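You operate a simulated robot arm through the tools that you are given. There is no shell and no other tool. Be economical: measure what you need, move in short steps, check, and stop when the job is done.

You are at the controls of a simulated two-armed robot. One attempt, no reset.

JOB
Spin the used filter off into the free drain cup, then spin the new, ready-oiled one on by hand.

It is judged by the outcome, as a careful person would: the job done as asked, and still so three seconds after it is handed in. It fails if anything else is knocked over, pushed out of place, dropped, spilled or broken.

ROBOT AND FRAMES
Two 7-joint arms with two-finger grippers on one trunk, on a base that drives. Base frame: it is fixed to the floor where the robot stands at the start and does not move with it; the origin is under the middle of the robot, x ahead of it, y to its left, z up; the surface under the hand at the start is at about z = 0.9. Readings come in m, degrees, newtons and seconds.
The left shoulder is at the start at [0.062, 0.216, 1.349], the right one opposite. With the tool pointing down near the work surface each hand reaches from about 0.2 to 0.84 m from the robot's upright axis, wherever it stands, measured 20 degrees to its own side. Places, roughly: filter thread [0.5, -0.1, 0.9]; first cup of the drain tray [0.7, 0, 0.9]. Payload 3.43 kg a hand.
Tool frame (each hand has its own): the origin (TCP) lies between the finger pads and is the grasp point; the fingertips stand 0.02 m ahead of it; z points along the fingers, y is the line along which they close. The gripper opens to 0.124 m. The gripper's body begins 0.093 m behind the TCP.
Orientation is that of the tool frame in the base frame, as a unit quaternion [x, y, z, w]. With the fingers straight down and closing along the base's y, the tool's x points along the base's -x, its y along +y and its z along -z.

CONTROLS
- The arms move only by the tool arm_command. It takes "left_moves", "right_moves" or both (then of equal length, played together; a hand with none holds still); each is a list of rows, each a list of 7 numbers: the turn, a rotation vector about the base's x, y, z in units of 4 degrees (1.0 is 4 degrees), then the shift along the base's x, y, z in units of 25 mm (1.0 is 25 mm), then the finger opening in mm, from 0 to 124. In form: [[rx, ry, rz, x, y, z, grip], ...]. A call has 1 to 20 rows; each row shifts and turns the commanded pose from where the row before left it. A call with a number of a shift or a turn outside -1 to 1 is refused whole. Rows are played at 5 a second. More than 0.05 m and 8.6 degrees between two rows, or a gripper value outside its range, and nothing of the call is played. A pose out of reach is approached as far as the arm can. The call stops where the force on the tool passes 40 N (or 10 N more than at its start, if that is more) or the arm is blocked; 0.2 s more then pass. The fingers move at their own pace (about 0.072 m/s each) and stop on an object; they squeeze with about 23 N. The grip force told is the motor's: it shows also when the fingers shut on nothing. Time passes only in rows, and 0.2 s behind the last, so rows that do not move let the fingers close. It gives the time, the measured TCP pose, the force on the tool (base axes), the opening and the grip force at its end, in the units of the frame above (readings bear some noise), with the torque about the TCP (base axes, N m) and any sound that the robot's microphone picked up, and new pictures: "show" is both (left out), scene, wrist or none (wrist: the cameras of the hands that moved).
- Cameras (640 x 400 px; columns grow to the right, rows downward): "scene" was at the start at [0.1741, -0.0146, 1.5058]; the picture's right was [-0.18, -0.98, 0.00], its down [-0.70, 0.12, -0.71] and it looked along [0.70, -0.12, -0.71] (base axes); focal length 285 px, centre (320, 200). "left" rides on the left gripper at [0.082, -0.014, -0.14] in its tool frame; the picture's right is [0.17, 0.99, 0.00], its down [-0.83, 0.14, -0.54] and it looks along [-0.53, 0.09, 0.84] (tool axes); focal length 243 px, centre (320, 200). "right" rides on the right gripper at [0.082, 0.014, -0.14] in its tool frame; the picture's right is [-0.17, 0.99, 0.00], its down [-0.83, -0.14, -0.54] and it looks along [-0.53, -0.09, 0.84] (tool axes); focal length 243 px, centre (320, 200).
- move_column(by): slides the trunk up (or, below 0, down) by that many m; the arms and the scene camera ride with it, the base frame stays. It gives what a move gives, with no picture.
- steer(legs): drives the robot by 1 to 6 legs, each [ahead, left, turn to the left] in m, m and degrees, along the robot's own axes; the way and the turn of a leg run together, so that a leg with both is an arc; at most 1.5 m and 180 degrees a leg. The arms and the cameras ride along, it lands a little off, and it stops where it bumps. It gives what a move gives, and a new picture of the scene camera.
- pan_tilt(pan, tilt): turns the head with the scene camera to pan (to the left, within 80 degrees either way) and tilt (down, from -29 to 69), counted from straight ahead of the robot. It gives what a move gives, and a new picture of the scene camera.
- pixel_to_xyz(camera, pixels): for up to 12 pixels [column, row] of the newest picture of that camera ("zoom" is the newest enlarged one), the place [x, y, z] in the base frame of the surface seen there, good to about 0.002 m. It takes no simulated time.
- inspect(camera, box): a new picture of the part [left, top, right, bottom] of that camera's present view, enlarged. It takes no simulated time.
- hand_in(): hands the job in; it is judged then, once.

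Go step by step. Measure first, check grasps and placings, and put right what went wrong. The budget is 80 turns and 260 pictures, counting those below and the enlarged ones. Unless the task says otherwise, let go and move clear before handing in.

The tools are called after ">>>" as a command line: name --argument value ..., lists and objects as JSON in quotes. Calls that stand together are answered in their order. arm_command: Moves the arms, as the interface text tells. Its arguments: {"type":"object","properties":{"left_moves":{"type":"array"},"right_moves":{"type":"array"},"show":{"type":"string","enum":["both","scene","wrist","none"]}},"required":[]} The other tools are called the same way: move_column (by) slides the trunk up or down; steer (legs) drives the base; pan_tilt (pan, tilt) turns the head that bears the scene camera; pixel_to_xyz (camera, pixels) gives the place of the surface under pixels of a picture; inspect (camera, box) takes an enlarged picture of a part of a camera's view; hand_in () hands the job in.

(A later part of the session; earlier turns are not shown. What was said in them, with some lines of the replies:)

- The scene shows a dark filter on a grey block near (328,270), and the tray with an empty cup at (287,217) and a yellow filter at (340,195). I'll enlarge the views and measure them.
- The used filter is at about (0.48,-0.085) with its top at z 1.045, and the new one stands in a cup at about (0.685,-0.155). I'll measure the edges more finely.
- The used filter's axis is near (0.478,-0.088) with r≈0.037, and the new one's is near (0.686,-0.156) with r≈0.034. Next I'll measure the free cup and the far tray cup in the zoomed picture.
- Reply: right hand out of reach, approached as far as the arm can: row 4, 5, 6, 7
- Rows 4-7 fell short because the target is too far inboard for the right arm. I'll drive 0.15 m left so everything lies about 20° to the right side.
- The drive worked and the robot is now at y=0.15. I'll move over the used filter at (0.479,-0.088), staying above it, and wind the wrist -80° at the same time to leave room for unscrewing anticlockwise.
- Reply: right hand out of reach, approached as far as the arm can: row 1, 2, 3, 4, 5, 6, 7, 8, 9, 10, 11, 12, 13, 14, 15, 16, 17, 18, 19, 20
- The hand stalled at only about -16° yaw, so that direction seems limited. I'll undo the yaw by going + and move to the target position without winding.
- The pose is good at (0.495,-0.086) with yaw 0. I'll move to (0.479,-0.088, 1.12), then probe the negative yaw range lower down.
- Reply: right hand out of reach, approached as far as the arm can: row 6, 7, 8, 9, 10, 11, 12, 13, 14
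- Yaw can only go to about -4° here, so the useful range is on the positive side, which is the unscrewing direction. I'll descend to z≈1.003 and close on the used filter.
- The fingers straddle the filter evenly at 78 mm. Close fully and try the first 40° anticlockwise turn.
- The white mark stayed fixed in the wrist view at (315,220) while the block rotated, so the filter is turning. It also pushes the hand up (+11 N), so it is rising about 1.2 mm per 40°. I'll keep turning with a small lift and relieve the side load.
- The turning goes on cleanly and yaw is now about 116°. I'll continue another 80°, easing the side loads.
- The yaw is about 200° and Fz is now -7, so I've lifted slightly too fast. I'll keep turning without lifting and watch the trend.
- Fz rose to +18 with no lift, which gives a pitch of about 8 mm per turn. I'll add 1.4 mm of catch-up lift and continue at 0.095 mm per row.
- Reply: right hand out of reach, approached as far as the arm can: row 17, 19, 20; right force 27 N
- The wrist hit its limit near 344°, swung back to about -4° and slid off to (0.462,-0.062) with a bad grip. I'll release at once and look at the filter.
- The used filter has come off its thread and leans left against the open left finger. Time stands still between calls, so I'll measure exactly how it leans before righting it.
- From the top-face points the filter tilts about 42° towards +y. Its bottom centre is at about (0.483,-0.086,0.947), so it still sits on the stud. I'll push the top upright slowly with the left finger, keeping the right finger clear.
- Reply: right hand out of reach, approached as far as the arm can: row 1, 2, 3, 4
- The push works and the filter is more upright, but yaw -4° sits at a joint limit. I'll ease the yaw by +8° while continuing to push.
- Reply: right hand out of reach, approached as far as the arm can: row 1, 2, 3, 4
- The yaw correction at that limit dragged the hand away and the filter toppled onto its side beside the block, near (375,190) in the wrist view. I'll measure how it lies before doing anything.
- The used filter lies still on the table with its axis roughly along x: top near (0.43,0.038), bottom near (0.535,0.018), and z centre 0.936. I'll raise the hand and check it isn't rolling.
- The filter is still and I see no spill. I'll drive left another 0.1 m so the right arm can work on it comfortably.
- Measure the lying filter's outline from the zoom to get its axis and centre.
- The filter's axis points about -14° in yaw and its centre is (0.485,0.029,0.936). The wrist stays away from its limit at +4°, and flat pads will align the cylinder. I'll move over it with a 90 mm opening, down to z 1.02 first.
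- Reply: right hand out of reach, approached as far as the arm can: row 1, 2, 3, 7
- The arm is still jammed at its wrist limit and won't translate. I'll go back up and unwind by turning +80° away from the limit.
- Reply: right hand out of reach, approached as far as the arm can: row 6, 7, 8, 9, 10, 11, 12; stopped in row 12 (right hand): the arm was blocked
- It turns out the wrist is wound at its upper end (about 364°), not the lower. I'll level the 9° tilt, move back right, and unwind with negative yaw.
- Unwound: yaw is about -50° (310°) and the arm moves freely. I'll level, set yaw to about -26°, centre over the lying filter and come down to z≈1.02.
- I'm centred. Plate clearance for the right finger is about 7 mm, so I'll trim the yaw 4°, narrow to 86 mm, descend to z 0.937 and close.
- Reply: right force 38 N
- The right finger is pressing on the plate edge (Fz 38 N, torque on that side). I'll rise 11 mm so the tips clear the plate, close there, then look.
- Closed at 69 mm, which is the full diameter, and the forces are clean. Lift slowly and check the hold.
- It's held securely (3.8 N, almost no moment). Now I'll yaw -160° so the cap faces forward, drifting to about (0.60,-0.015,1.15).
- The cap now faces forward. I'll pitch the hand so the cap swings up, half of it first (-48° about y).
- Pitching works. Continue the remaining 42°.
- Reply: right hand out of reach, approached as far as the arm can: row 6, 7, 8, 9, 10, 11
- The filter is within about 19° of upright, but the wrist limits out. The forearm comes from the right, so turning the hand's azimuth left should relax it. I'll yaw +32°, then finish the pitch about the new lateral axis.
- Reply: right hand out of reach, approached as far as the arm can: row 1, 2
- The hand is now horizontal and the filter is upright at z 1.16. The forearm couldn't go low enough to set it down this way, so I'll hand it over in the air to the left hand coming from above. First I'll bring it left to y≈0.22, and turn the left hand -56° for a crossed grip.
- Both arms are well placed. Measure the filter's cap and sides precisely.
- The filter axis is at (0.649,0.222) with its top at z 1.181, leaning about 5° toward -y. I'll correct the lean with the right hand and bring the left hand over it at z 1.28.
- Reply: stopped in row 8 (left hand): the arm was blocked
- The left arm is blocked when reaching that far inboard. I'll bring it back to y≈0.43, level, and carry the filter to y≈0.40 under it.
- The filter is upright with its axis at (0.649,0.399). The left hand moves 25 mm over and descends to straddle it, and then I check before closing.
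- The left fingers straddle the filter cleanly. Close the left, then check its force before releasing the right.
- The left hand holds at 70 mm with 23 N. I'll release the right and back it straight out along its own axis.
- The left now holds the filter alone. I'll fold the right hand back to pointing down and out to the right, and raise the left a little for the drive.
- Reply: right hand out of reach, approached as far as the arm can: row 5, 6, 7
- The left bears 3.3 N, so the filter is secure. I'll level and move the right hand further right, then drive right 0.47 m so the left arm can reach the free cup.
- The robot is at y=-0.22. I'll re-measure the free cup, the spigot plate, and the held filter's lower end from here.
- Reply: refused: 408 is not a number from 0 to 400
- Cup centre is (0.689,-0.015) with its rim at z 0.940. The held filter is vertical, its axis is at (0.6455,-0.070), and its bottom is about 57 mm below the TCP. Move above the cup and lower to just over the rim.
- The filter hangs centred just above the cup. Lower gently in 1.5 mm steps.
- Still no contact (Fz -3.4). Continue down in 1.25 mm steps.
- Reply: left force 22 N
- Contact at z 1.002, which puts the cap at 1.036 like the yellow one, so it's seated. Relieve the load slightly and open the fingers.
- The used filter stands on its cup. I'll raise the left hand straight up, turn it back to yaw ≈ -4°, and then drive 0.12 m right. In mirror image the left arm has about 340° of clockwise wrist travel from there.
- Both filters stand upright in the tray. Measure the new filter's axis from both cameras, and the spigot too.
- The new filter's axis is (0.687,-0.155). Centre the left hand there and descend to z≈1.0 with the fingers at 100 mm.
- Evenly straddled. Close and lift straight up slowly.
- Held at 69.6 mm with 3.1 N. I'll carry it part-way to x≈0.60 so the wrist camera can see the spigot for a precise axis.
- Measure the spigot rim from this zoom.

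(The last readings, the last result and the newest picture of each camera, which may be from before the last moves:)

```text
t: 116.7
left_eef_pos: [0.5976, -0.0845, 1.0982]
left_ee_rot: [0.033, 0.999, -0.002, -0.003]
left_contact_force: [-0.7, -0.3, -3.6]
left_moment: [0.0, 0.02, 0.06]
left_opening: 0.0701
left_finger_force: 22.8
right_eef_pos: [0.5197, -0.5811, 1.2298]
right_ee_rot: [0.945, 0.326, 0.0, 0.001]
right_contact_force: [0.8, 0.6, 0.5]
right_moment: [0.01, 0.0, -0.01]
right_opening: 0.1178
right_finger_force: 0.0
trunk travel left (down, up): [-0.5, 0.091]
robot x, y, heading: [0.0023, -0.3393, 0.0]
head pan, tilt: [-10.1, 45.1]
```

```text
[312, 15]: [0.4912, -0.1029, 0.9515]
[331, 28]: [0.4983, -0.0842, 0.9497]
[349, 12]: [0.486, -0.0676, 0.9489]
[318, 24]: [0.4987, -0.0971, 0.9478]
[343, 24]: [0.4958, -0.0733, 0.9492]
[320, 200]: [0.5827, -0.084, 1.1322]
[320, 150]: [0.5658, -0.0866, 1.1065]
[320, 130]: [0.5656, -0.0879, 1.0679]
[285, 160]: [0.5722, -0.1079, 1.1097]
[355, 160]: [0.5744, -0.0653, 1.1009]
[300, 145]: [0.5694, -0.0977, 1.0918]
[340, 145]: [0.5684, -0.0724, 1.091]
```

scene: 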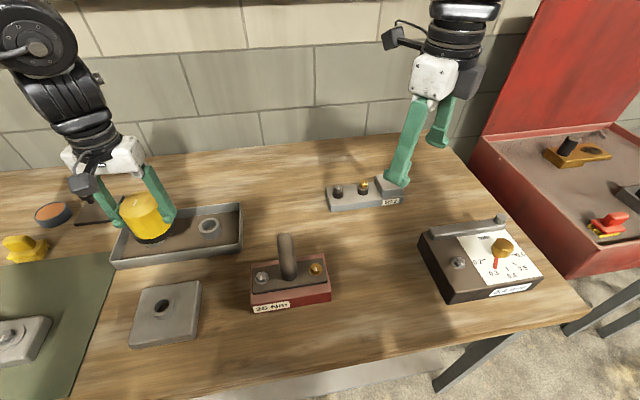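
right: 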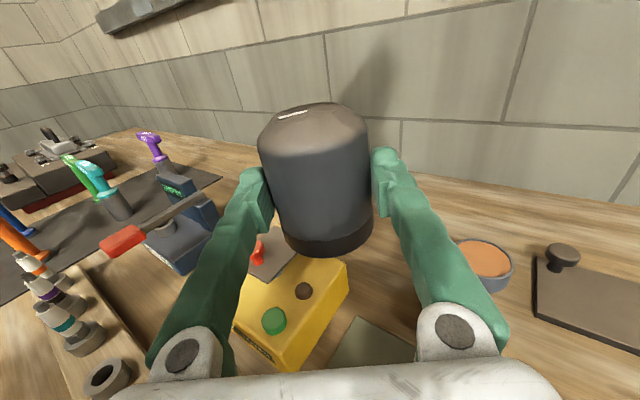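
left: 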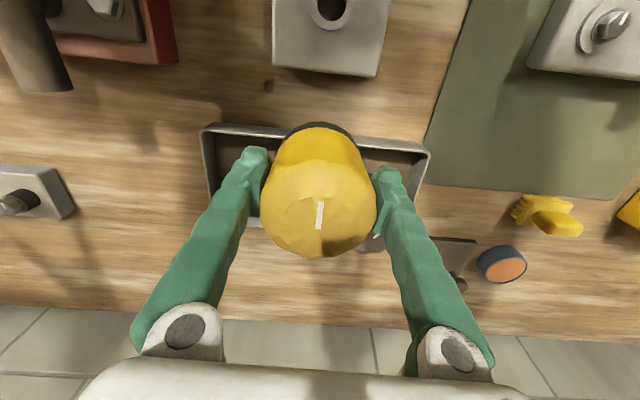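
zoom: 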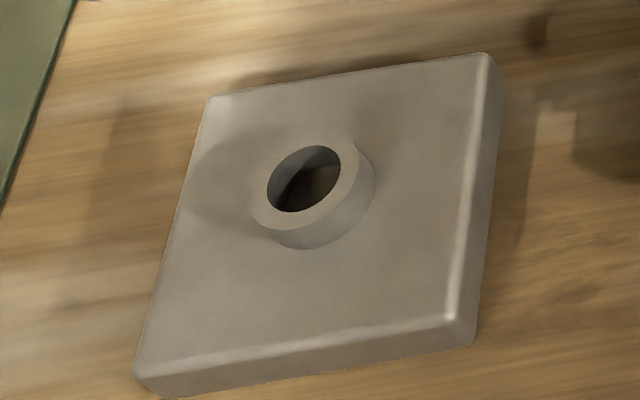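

Combining both cameras, the spigot axis is about (0.478,-0.087). The filter's axis is offset (+3,-1.5) mm from the TCP, so I need dx -0.1225 and dy -0.001. Move over it and lower to TCP z 1.045, which still leaves air.

>>> arm_command --left_moves '[[0, 0, 0, -0.98, -0.01, 0, 60], [0, 0, 0, -0.98, -0.01, 0, 60], [0, 0, 0, -0.98, -0.01, 0, 60], [0, 0, 0, -0.98, -0.01, 0, 60], [0, 0, 0, -0.98, 0, 0, 60], [0, 0, 0, 0, 0, -0.7, 60], [0, 0, 0, 0, 0, -0.7, 60], [0, 0, 0, 0, 0, -0.7, 60]]'

>>> inspect --camera "scene" --box '[110, 240, 220, 350]'

```text
t: 118.5
left_eef_pos: [0.4771, -0.0863, 1.0458]
left_ee_rot: [0.034, 0.999, -0.002, -0.004]
left_contact_force: [-0.2, 0.3, -3.5]
left_moment: [-0.03, 0.03, 0.0]
left_opening: 0.0699
left_finger_force: 23.9
right_eef_pos: [0.5204, -0.5819, 1.2298]
right_ee_rot: [0.946, 0.325, 0.0, 0.001]
right_contact_force: [-0.2, 0.6, 0.2]
right_moment: [0.01, -0.03, -0.01]
right_opening: 0.1177
right_finger_force: 0.0
trunk travel left (down, up): [-0.5, 0.091]
robot x, y, heading: [0.0004, -0.3393, -0.2]
head pan, tilt: [-10.1, 45.1]
```

scene: 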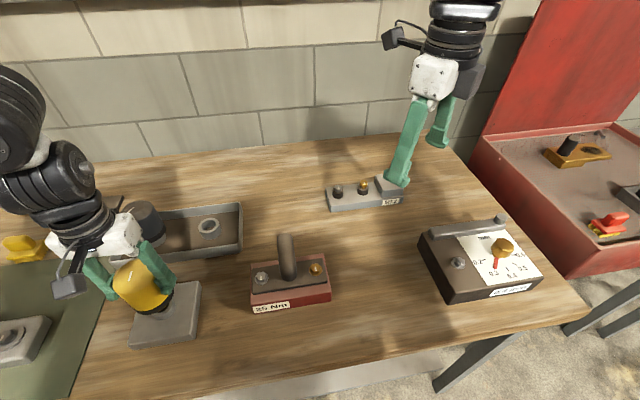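
left: 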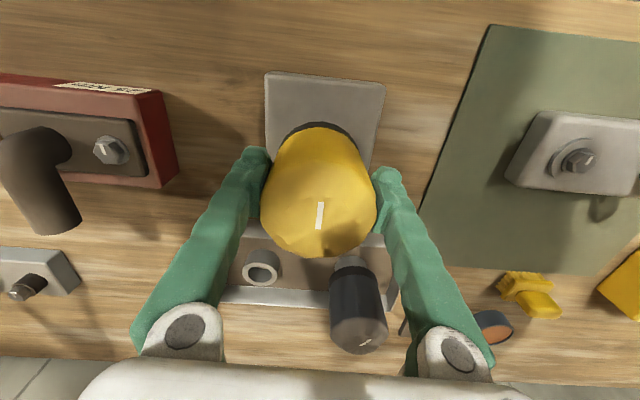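

```text
3.64 times, centred on (165, 295) of scene
```

zoom: 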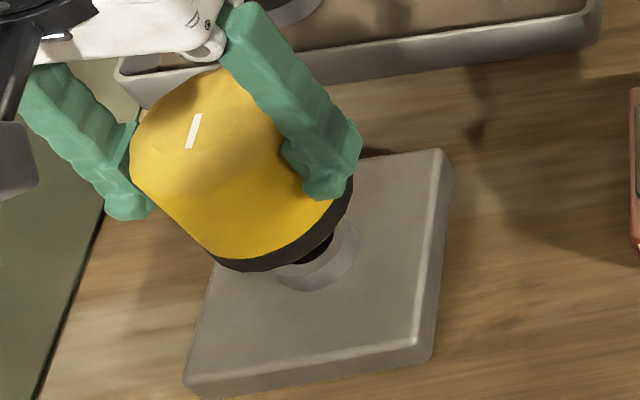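

Verify the filter's axis once more here from the wrist camera before lowering.

>>> pixel_to_xyz --camera "left" --pixels '[[320, 150], [320, 138], [285, 160], [355, 160], [300, 145], [340, 145], [295, 150], [345, 150]]'

>>> pixel_to_xyz --camera "zoom" --pixels '[[210, 220], [240, 240], [180, 190], [280, 225], [250, 265], [295, 280], [310, 265], [345, 245]]'

```text
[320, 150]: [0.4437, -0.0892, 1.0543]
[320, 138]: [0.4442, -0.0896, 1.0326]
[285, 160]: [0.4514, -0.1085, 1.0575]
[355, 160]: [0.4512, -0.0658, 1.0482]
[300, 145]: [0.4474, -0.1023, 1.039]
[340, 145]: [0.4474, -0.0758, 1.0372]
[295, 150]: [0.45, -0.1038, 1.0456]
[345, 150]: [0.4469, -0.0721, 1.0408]
```

```text
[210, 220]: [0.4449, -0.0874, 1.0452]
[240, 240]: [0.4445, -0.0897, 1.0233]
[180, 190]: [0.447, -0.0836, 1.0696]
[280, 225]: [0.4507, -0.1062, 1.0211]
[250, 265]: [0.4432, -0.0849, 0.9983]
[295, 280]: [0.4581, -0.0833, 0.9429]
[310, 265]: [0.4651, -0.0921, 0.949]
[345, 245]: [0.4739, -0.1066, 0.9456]
```

The filter axis is (0.479,-0.0875), within 1 mm of the spigot. Lower gently until it touches.

>>> arm_command --left_moves '[[0, 0, 0, -0.02, 0, -0.08, 60], [0, 0, 0, 0, 0, -0.08, 60], [0, 0, 0, 0, 0, -0.08, 60], [0, 0, 0, 0, 0, -0.08, 60], [0, 0, 0, 0, 0, -0.08, 60], [0, 0, 0, 0, 0, -0.08, 60], [0, 0, 0, 0, 0, -0.08, 60], [0, 0, 0, 0, 0, 0, 60]]' --show "none"

>>> arm_command --left_moves '[[0, 0, 0, 0, 0, -0.05, 60], [0, 0, 0, 0, 0, -0.05, 60], [0, 0, 0, 0, 0, -0.05, 60], [0, 0, 0, 0, 0, 0, 60]]' --show "none"

>>> inspect --camera "scene" --box '[110, 240, 220, 350]'

```text
t: 120.3
left_eef_pos: [0.4772, -0.0864, 1.0318]
left_ee_rot: [0.035, 0.999, -0.003, -0.003]
left_contact_force: [-0.6, 0.2, -3.2]
left_moment: [-0.01, 0.01, -0.02]
left_opening: 0.0698
left_finger_force: 23.0
right_eef_pos: [0.5191, -0.5813, 1.2304]
right_ee_rot: [0.945, 0.326, 0.0, 0.001]
right_contact_force: [0.1, 0.1, 0.8]
right_moment: [-0.01, 0.01, -0.04]
right_opening: 0.118
right_finger_force: 0.1
trunk travel left (down, up): [-0.5, 0.091]
robot x, y, heading: [0.0006, -0.3407, -0.4]
head pan, tilt: [-10.1, 45.1]
```

```text
t: 121.3
left_eef_pos: [0.4764, -0.0872, 1.0281]
left_ee_rot: [0.035, 0.999, -0.003, -0.003]
left_contact_force: [0.0, 0.2, -2.8]
left_moment: [-0.03, 0.02, 0.0]
left_opening: 0.0697
left_finger_force: 22.8
right_eef_pos: [0.5205, -0.5811, 1.2298]
right_ee_rot: [0.945, 0.326, 0.0, 0.001]
right_contact_force: [-0.4, -0.2, 0.6]
right_moment: [-0.01, 0.02, 0.0]
right_opening: 0.1181
right_finger_force: 0.1
trunk travel left (down, up): [-0.5, 0.091]
robot x, y, heading: [-0.0016, -0.3378, -0.3]
head pan, tilt: [-10.1, 45.1]
```

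```text
3.64 times, centred on (165, 295) of scene
```

zoom: 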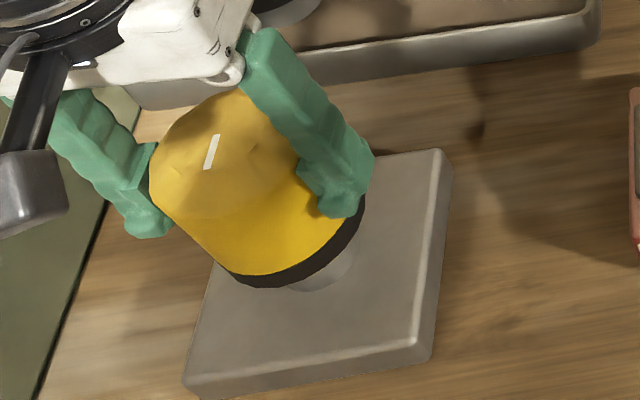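

Not touching yet at z 1.028. Continue down in 1 mm steps.

>>> arm_command --left_moves '[[0, 0, 0, 0, 0, -0.05, 60], [0, 0, 0, 0, 0, -0.05, 60], [0, 0, 0, 0, 0, -0.05, 60], [0, 0, 0, 0, 0, 0, 60]]' --show "none"

>>> arm_command --left_moves '[[0, 0, 0, 0, 0, -0.04, 60], [0, 0, 0, 0, 0, -0.04, 60], [0, 0, 0, 0, 0, 0, 60]]' --show "none"

```text
t: 122.3
left_eef_pos: [0.4777, -0.0873, 1.0237]
left_ee_rot: [0.034, 0.999, -0.002, -0.004]
left_contact_force: [-0.7, 0.3, -2.8]
left_moment: [0.0, 0.03, 0.0]
left_opening: 0.0697
left_finger_force: 22.7
right_eef_pos: [0.5207, -0.5812, 1.2298]
right_ee_rot: [0.945, 0.326, 0.001, 0.001]
right_contact_force: [0.1, -0.4, 0.0]
right_moment: [0.01, -0.02, -0.03]
right_opening: 0.118
right_finger_force: 0.1
trunk travel left (down, up): [-0.5, 0.091]
robot x, y, heading: [-0.0039, -0.3405, -0.1]
head pan, tilt: [-10.1, 45.1]
```

```text
t: 123.1
left_eef_pos: [0.4761, -0.0883, 1.0231]
left_ee_rot: [0.033, 0.999, -0.003, -0.004]
left_contact_force: [0.5, 0.3, -3.1]
left_moment: [-0.04, -0.02, -0.02]
left_opening: 0.0699
left_finger_force: 22.7
right_eef_pos: [0.5202, -0.582, 1.2292]
right_ee_rot: [0.946, 0.325, 0.001, 0.001]
right_contact_force: [0.0, -0.5, 0.2]
right_moment: [-0.01, -0.01, 0.02]
right_opening: 0.118
right_finger_force: 0.0
trunk travel left (down, up): [-0.5, 0.091]
robot x, y, heading: [-0.0034, -0.3418, 0.1]
head pan, tilt: [-10.1, 45.1]
```

Still free at 1.0225. Two more small lowers to find contact.

>>> arm_command --left_moves '[[0, 0, 0, 0, 0, -0.04, 60], [0, 0, 0, 0, 0, -0.04, 60], [0, 0, 0, 0, 0, 0, 60]]' --show "none"

>>> arm_command --left_moves '[[0, 0, 0, 0, 0, -0.04, 60], [0, 0, 0, 0, 0, -0.04, 60], [0, 0, 0, 0, 0, 0, 60]]' --show "none"

```text
t: 123.9
left_eef_pos: [0.4766, -0.0876, 1.0215]
left_ee_rot: [0.034, 0.999, -0.002, -0.004]
left_contact_force: [-0.4, 0.5, -3.9]
left_moment: [0.0, 0.02, 0.01]
left_opening: 0.0701
left_finger_force: 23.1
right_eef_pos: [0.5204, -0.582, 1.2296]
right_ee_rot: [0.946, 0.326, 0.002, 0.001]
right_contact_force: [0.2, -1.3, -0.6]
right_moment: [0.0, 0.02, -0.01]
right_opening: 0.1181
right_finger_force: 0.0
trunk travel left (down, up): [-0.5, 0.091]
robot x, y, heading: [-0.0019, -0.3423, -0.0]
head pan, tilt: [-10.1, 45.1]
```

```text
t: 124.7
left_eef_pos: [0.4756, -0.0869, 1.0201]
left_ee_rot: [0.034, 0.999, -0.003, -0.003]
left_contact_force: [-0.5, 2.2, 4.6]
left_moment: [0.2, 0.05, 0.0]
left_opening: 0.0699
left_finger_force: 23.4
right_eef_pos: [0.5191, -0.5817, 1.2296]
right_ee_rot: [0.945, 0.326, 0.001, 0.0]
right_contact_force: [-0.5, 0.6, -0.6]
right_moment: [-0.04, -0.02, 0.01]
right_opening: 0.1181
right_finger_force: 0.1
trunk travel left (down, up): [-0.5, 0.091]
robot x, y, heading: [0.0027, -0.3395, -0.2]
head pan, tilt: [-10.1, 45.1]
```

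Contact at z 1.0205 (Fz +4.6), just where the thread start was predicted. Turn clockwise 40° with a slight following descent.

>>> arm_command --left_moves '[[0, 0, -1, 0, 0, -0.01, 60], [0, 0, -1, 0, 0, -0.004, 60], [0, 0, -1, 0, 0, -0.004, 60], [0, 0, -1, 0, 0, -0.004, 60], [0, 0, -1, 0, 0, -0.004, 60], [0, 0, -1, 0, 0, -0.004, 60], [0, 0, -1, 0, 0, -0.004, 60], [0, 0, -1, 0, 0, -0.004, 60], [0, 0, -1, 0, 0, -0.004, 60], [0, 0, -1, 0, 0, -0.004, 60]]'

```text
t: 126.9
left_eef_pos: [0.4774, -0.0841, 1.0168]
left_ee_rot: [0.373, 0.928, 0.001, -0.003]
left_contact_force: [10.8, 25.3, 16.9]
left_moment: [0.36, -0.78, 0.1]
left_opening: 0.07
left_finger_force: 22.4
right_eef_pos: [0.5207, -0.5791, 1.2302]
right_ee_rot: [0.946, 0.325, 0.0, 0.002]
right_contact_force: [-0.2, 0.6, -0.3]
right_moment: [0.01, -0.02, 0.02]
right_opening: 0.1179
right_finger_force: 0.1
trunk travel left (down, up): [-0.5, 0.091]
robot x, y, heading: [-0.0042, -0.3425, -0.0]
head pan, tilt: [-10.1, 45.1]
```

scene: 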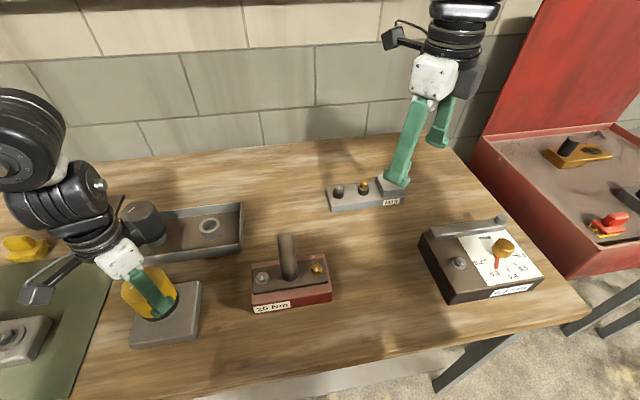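
left: 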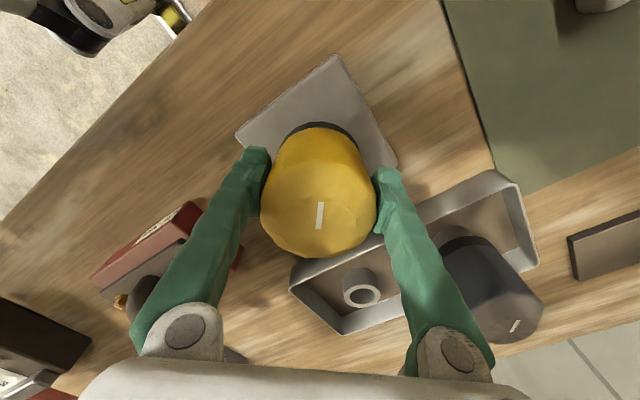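

The filter follows the grip (the mark stays put in the wrist view). The 27 N side load shows its axis sits about 4.7 mm off the TCP, which puts the spigot axis at about (0.4807,-0.0875). I'll turn on along the matching arc to cancel that.

>>> arm_command --left_moves '[[0, 0, 0, 0.056, 0.124, 0, 60], [0, 0, -1, 0.012, 0.005, 0, 60], [0, 0, -1, 0.012, 0.005, 0, 60], [0, 0, -1, 0.012, 0.005, 0, 60], [0, 0, -1, 0.012, 0.005, 0, 60], [0, 0, -1, 0.012, 0.005, 0, 60], [0, 0, -1, 0.012, 0.005, 0, 60], [0, 0, -1, 0.012, 0.005, 0, 60], [0, 0, -1, 0.012, 0.005, 0, 60], [0, 0, -1, 0.012, 0.005, 0, 60], [0, 0, -1, 0.012, 0.005, 0, 60]]' --show "wrist"

```text
t: 129.3
left_eef_pos: [0.4791, -0.0823, 1.0164]
left_ee_rot: [0.668, 0.744, 0.0, -0.005]
left_contact_force: [0.5, 9.9, -5.9]
left_moment: [0.16, -0.32, 0.03]
left_opening: 0.0697
left_finger_force: 23.2
right_eef_pos: [0.5201, -0.58, 1.23]
right_ee_rot: [0.946, 0.325, 0.001, 0.0]
right_contact_force: [0.5, 0.0, 0.6]
right_moment: [-0.01, 0.01, 0.03]
right_opening: 0.1178
right_finger_force: 0.1
trunk travel left (down, up): [-0.5, 0.091]
robot x, y, heading: [-0.0026, -0.3394, -0.3]
head pan, tilt: [-10.1, 45.1]
```

left: 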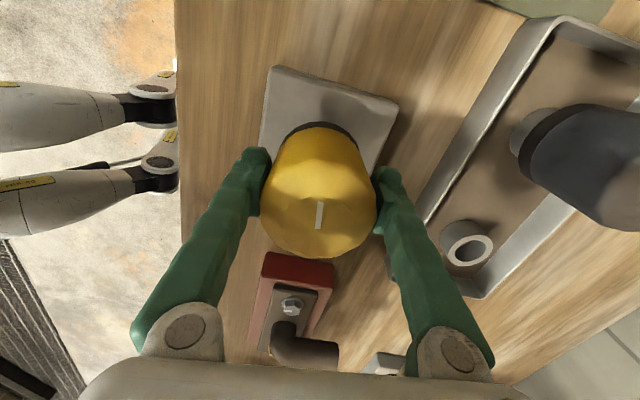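

Fz swung from +17 to -6, so the thread is drawing the filter down: it has engaged. Continue 80° along the arc while following down.

>>> arm_command --left_moves '[[0, 0, -1, 0.012, 0.04, -0.03, 60], [0, 0, -1, 0.012, -0.004, -0.004, 60], [0, 0, -1, 0.012, -0.004, -0.004, 60], [0, 0, -1, 0.012, -0.004, -0.004, 60], [0, 0, -1, 0.012, -0.004, -0.004, 60], [0, 0, -1, 0.012, -0.004, -0.004, 60], [0, 0, -1, 0.012, -0.004, -0.004, 60], [0, 0, -1, 0.012, -0.004, -0.004, 60], [0, 0, -1, 0.012, -0.004, -0.004, 60], [0, 0, -1, 0.012, -0.004, -0.004, 60], [0, 0, -1, 0.007, -0.011, -0.004, 60], [0, 0, -1, 0.007, -0.011, -0.004, 60], [0, 0, -1, 0.007, -0.011, -0.004, 60], [0, 0, -1, 0.007, -0.011, -0.004, 60], [0, 0, -1, 0.007, -0.011, -0.004, 60], [0, 0, -1, 0.007, -0.011, -0.004, 60], [0, 0, -1, 0.007, -0.011, -0.004, 60], [0, 0, -1, 0.007, -0.011, -0.004, 60], [0, 0, -1, 0.007, -0.011, -0.004, 60], [0, 0, -1, 0.007, -0.011, -0.004, 60]]' --show "wrist"

```text
t: 133.5
left_eef_pos: [0.484, -0.0855, 1.0148]
left_ee_rot: [0.99, 0.14, 0.003, -0.003]
left_contact_force: [-11.7, 0.0, -13.1]
left_moment: [-0.31, -0.03, 0.05]
left_opening: 0.07
left_finger_force: 23.2
right_eef_pos: [0.5196, -0.5809, 1.2307]
right_ee_rot: [0.946, 0.325, 0.001, 0.001]
right_contact_force: [0.3, 0.5, -0.3]
right_moment: [-0.01, -0.02, 0.0]
right_opening: 0.118
right_finger_force: 0.0
trunk travel left (down, up): [-0.5, 0.091]
robot x, y, heading: [-0.0036, -0.3426, 0.2]
head pan, tilt: [-10.1, 45.1]
```

left: 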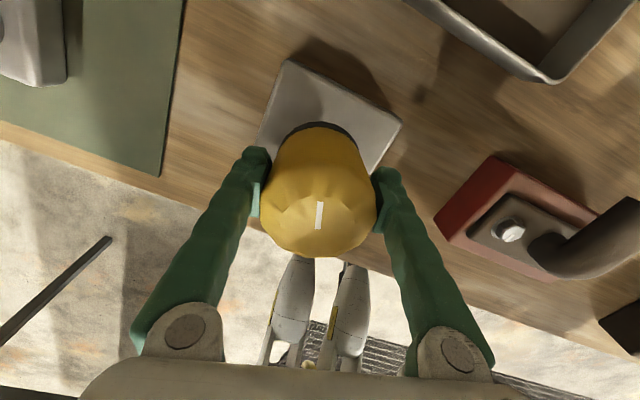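

It's going well: yaw is -164° and the grip is firm. Next 80° with a bit more descent.

>>> arm_command --left_moves '[[0, 0, -1, -0.05, -0.013, -0.04, 60], [0, 0, -1, -0.001, -0.013, -0.005, 60], [0, 0, -1, -0.001, -0.013, -0.005, 60], [0, 0, -1, -0.001, -0.013, -0.005, 60], [0, 0, -1, -0.001, -0.013, -0.005, 60], [0, 0, -1, -0.001, -0.013, -0.005, 60], [0, 0, -1, -0.001, -0.013, -0.005, 60], [0, 0, -1, -0.001, -0.013, -0.005, 60], [0, 0, -1, -0.001, -0.013, -0.005, 60], [0, 0, -1, -0.001, -0.013, -0.005, 60], [0, 0, -1, -0.01, -0.009, -0.005, 60], [0, 0, -1, -0.01, -0.009, -0.005, 60], [0, 0, -1, -0.01, -0.009, -0.005, 60], [0, 0, -1, -0.01, -0.009, -0.005, 60], [0, 0, -1, -0.01, -0.009, -0.005, 60], [0, 0, -1, -0.01, -0.009, -0.005, 60], [0, 0, -1, -0.01, -0.009, -0.005, 60], [0, 0, -1, -0.01, -0.009, -0.005, 60], [0, 0, -1, -0.01, -0.009, -0.005, 60], [0, 0, -1, -0.01, -0.009, -0.005, 60]]' --show "wrist"

```text
t: 137.7
left_eef_pos: [0.4816, -0.0904, 1.0116]
left_ee_rot: [0.848, -0.529, 0.004, 0.0]
left_contact_force: [-2.7, 4.8, 0.2]
left_moment: [-0.16, 0.3, -0.01]
left_opening: 0.0699
left_finger_force: 23.5
right_eef_pos: [0.5207, -0.5801, 1.2306]
right_ee_rot: [0.945, 0.326, 0.0, 0.001]
right_contact_force: [0.0, -1.0, 0.2]
right_moment: [0.0, 0.02, -0.02]
right_opening: 0.1181
right_finger_force: 0.1
trunk travel left (down, up): [-0.5, 0.091]
robot x, y, heading: [0.0003, -0.3422, -0.1]
head pan, tilt: [-10.1, 45.1]
```

left: 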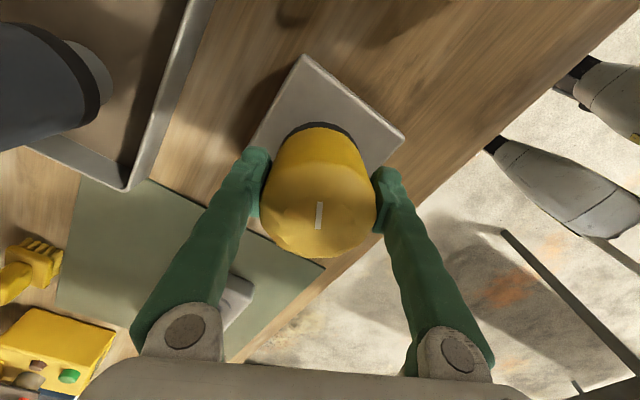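

Yaw is -244° and the forces are near zero. Another 72°, stopping short of the wrist limit.

>>> arm_command --left_moves '[[0, 0, -1, -0.013, 0.01, -0.004, 60], [0, 0, -1, -0.013, -0.001, -0.004, 60], [0, 0, -1, -0.013, -0.001, -0.004, 60], [0, 0, -1, -0.013, -0.001, -0.004, 60], [0, 0, -1, -0.013, -0.001, -0.004, 60], [0, 0, -1, -0.013, -0.001, -0.004, 60], [0, 0, -1, -0.013, -0.001, -0.004, 60], [0, 0, -1, -0.013, -0.001, -0.004, 60], [0, 0, -1, -0.013, -0.001, -0.004, 60], [0, 0, -1, -0.013, -0.001, -0.004, 60], [0, 0, -1, -0.01, 0.008, -0.004, 60], [0, 0, -1, -0.01, 0.008, -0.004, 60], [0, 0, -1, -0.01, 0.008, -0.004, 60], [0, 0, -1, -0.01, 0.008, -0.004, 60], [0, 0, -1, -0.01, 0.008, -0.004, 60], [0, 0, -1, -0.01, 0.008, -0.004, 60], [0, 0, -1, -0.01, 0.008, -0.004, 60], [0, 0, -1, -0.01, 0.008, -0.004, 60]]' --show "wrist"

```text
t: 141.5
left_eef_pos: [0.4779, -0.0889, 1.0109]
left_ee_rot: [-0.376, 0.927, -0.004, -0.002]
left_contact_force: [-2.2, 2.0, 0.4]
left_moment: [0.06, 0.3, 0.71]
left_opening: 0.0703
left_finger_force: 22.4
right_eef_pos: [0.5193, -0.5811, 1.2298]
right_ee_rot: [0.945, 0.326, 0.0, 0.0]
right_contact_force: [-0.3, -0.1, 0.0]
right_moment: [0.01, -0.02, 0.01]
right_opening: 0.1183
right_finger_force: 0.1
trunk travel left (down, up): [-0.5, 0.091]
robot x, y, heading: [-0.0034, -0.3379, 0.0]
head pan, tilt: [-10.1, 45.1]
```

left: 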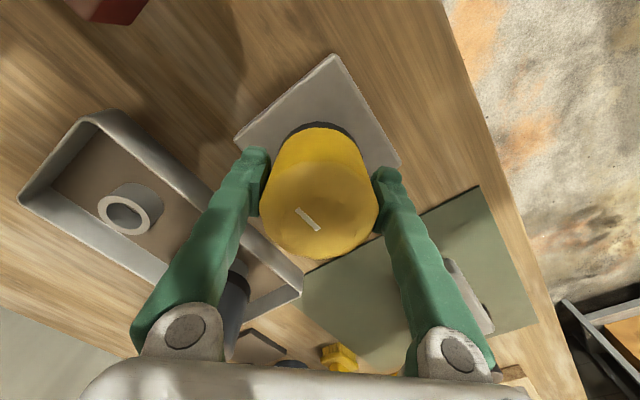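

The mark has now rotated in the grip (at (307,218), tilted) and torque reads 0.71 N·m. The filter has tightened and the fingers are slipping. Check that it's seated level at the original height.

>>> inspect --camera "scene" --box '[100, 220, 220, 350]'

>>> pixel_to_xyz --camera "left" --pixels '[[307, 218], [290, 190], [345, 190], [320, 235], [320, 150], [320, 135], [300, 230], [340, 230]]'

```text
3.08 times, centred on (160, 285) of scene
```

zoom: 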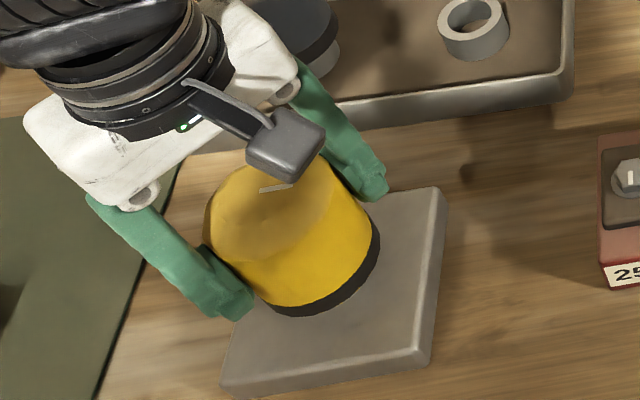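

```text
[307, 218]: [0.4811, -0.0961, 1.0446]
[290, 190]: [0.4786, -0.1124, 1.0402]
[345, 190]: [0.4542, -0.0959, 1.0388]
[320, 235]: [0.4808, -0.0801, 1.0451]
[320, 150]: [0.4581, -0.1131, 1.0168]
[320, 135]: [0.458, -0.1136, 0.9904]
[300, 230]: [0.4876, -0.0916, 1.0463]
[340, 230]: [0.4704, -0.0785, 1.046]
```

The cap is level at z 1.0455, exactly the old filter's seated height, so it's seated and hand-tight. Release and lift clear.

>>> arm_command --left_moves '[[0, 0, 0, 0, 0, 0, 80], [0, 0, 0, 0, 0, 0, 100], [0, 0, 0, 0, 0, 0, 112], [0, 0, 0, 0, 0, 0.5, 112], [0, 0, 0, 0, 0, 0.8, 112], [0, 0, 0, 0, 0, 1, 112], [0, 0, 0, 0, 0, 1, 112], [0, 0, 0, 0, 0, 1, 112], [0, 0, 0, 0, 0, 1, 112], [0, 0, 0, 0, 0, 1, 112]]'

>>> inspect --camera "scene" --box '[90, 180, 250, 350]'

```text
t: 143.7
left_eef_pos: [0.4759, -0.0894, 1.169]
left_ee_rot: [-0.375, 0.927, -0.004, -0.003]
left_contact_force: [-0.5, 0.3, -0.4]
left_moment: [0.0, -0.02, 0.02]
left_opening: 0.1116
left_finger_force: 0.1
right_eef_pos: [0.52, -0.5821, 1.2317]
right_ee_rot: [0.945, 0.326, 0.001, 0.001]
right_contact_force: [0.0, 0.1, 0.3]
right_moment: [0.02, 0.0, 0.0]
right_opening: 0.1181
right_finger_force: 0.1
trunk travel left (down, up): [-0.5, 0.091]
robot x, y, heading: [-0.0039, -0.3406, -0.0]
head pan, tilt: [-10.1, 45.1]
```

scene: 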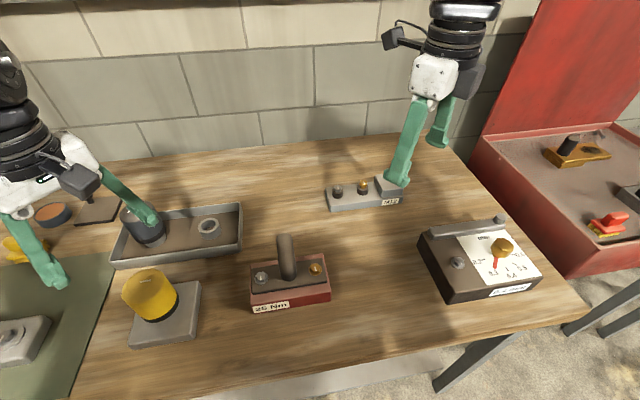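
left: 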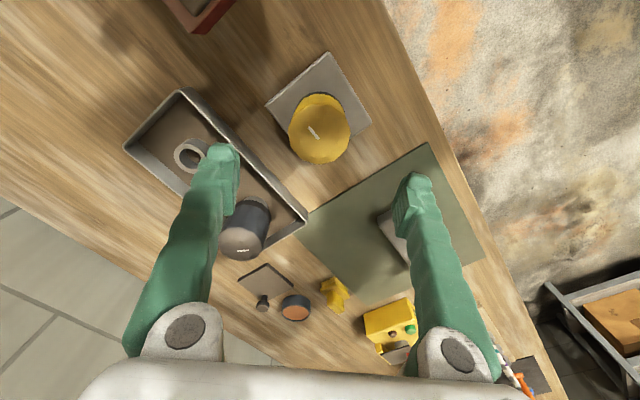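

```text
2.35 times, centred on (170, 265) of scene
```

zoom: 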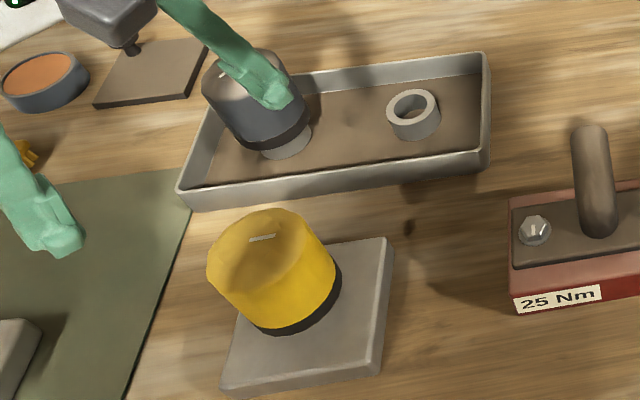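

The new filter is on and the old one is in its cup. I notice a small dark spot on the table at zoom (408,228), so I'll check whether it's a drip.

>>> pixel_to_xyz --camera "zoom" --pixels '[[408, 228], [408, 200], [270, 240], [225, 260], [310, 270], [285, 150], [230, 85]]'

>>> inspect --camera "scene" --box '[180, 235, 240, 290]'

>>> inspect --camera "left" --box '[130, 40, 400, 280]'

```text
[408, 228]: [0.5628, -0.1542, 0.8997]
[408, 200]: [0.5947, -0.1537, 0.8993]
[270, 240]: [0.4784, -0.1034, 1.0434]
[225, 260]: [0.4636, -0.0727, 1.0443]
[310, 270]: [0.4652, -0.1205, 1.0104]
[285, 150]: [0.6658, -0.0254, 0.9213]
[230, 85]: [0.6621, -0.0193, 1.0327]
```

```text
7.27 times, centred on (210, 262) of scene
```

zoom: 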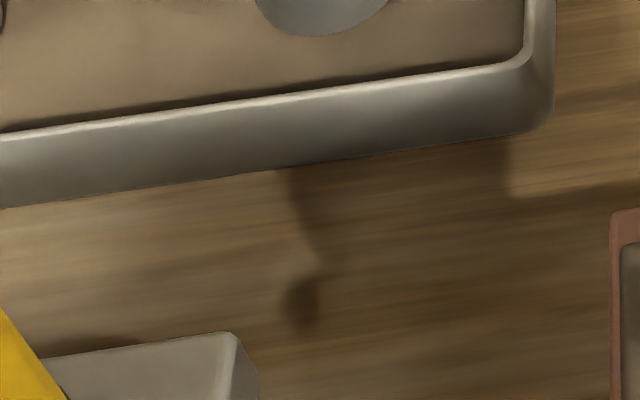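

```text
1.67 times, centred on (265, 160) of left
```

zoom: 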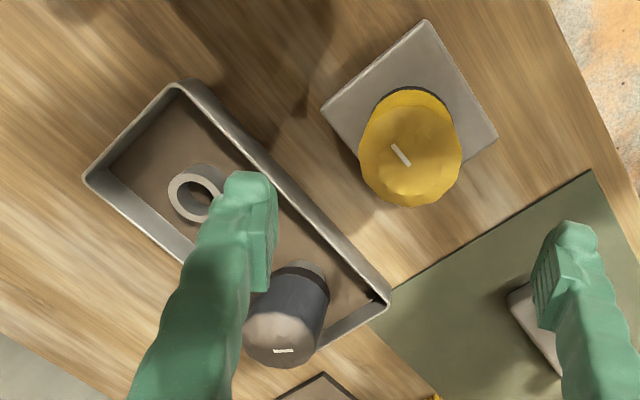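

The spot is only the robot's shadow. The new filter is seated level and hand-tight, the used one stands in the free cup, and both hands are clear. Handing in.

>>> hand_in

```text
The job is handed in.
```

The new filter is spun on and hand-tight, and the used filter is in the free drain cup, but the used filter tipped over on the way. The right wrist hit its limit while unscrewing, so the filter came off the thread leaning and fell on its side onto the table. I saw no oil on the table. I picked it up, passed it to the left hand and stood it in the cup.

The new filter turned until the grip slipped at about 0.7 N·m. Its cap is level at z 1.0455, the same height as the old one. During the recovery the right finger pressed on the spigot plate with about 38 N; before and after measurements of the spigot agree to within a few millimetres, so I believe the plate did not move.
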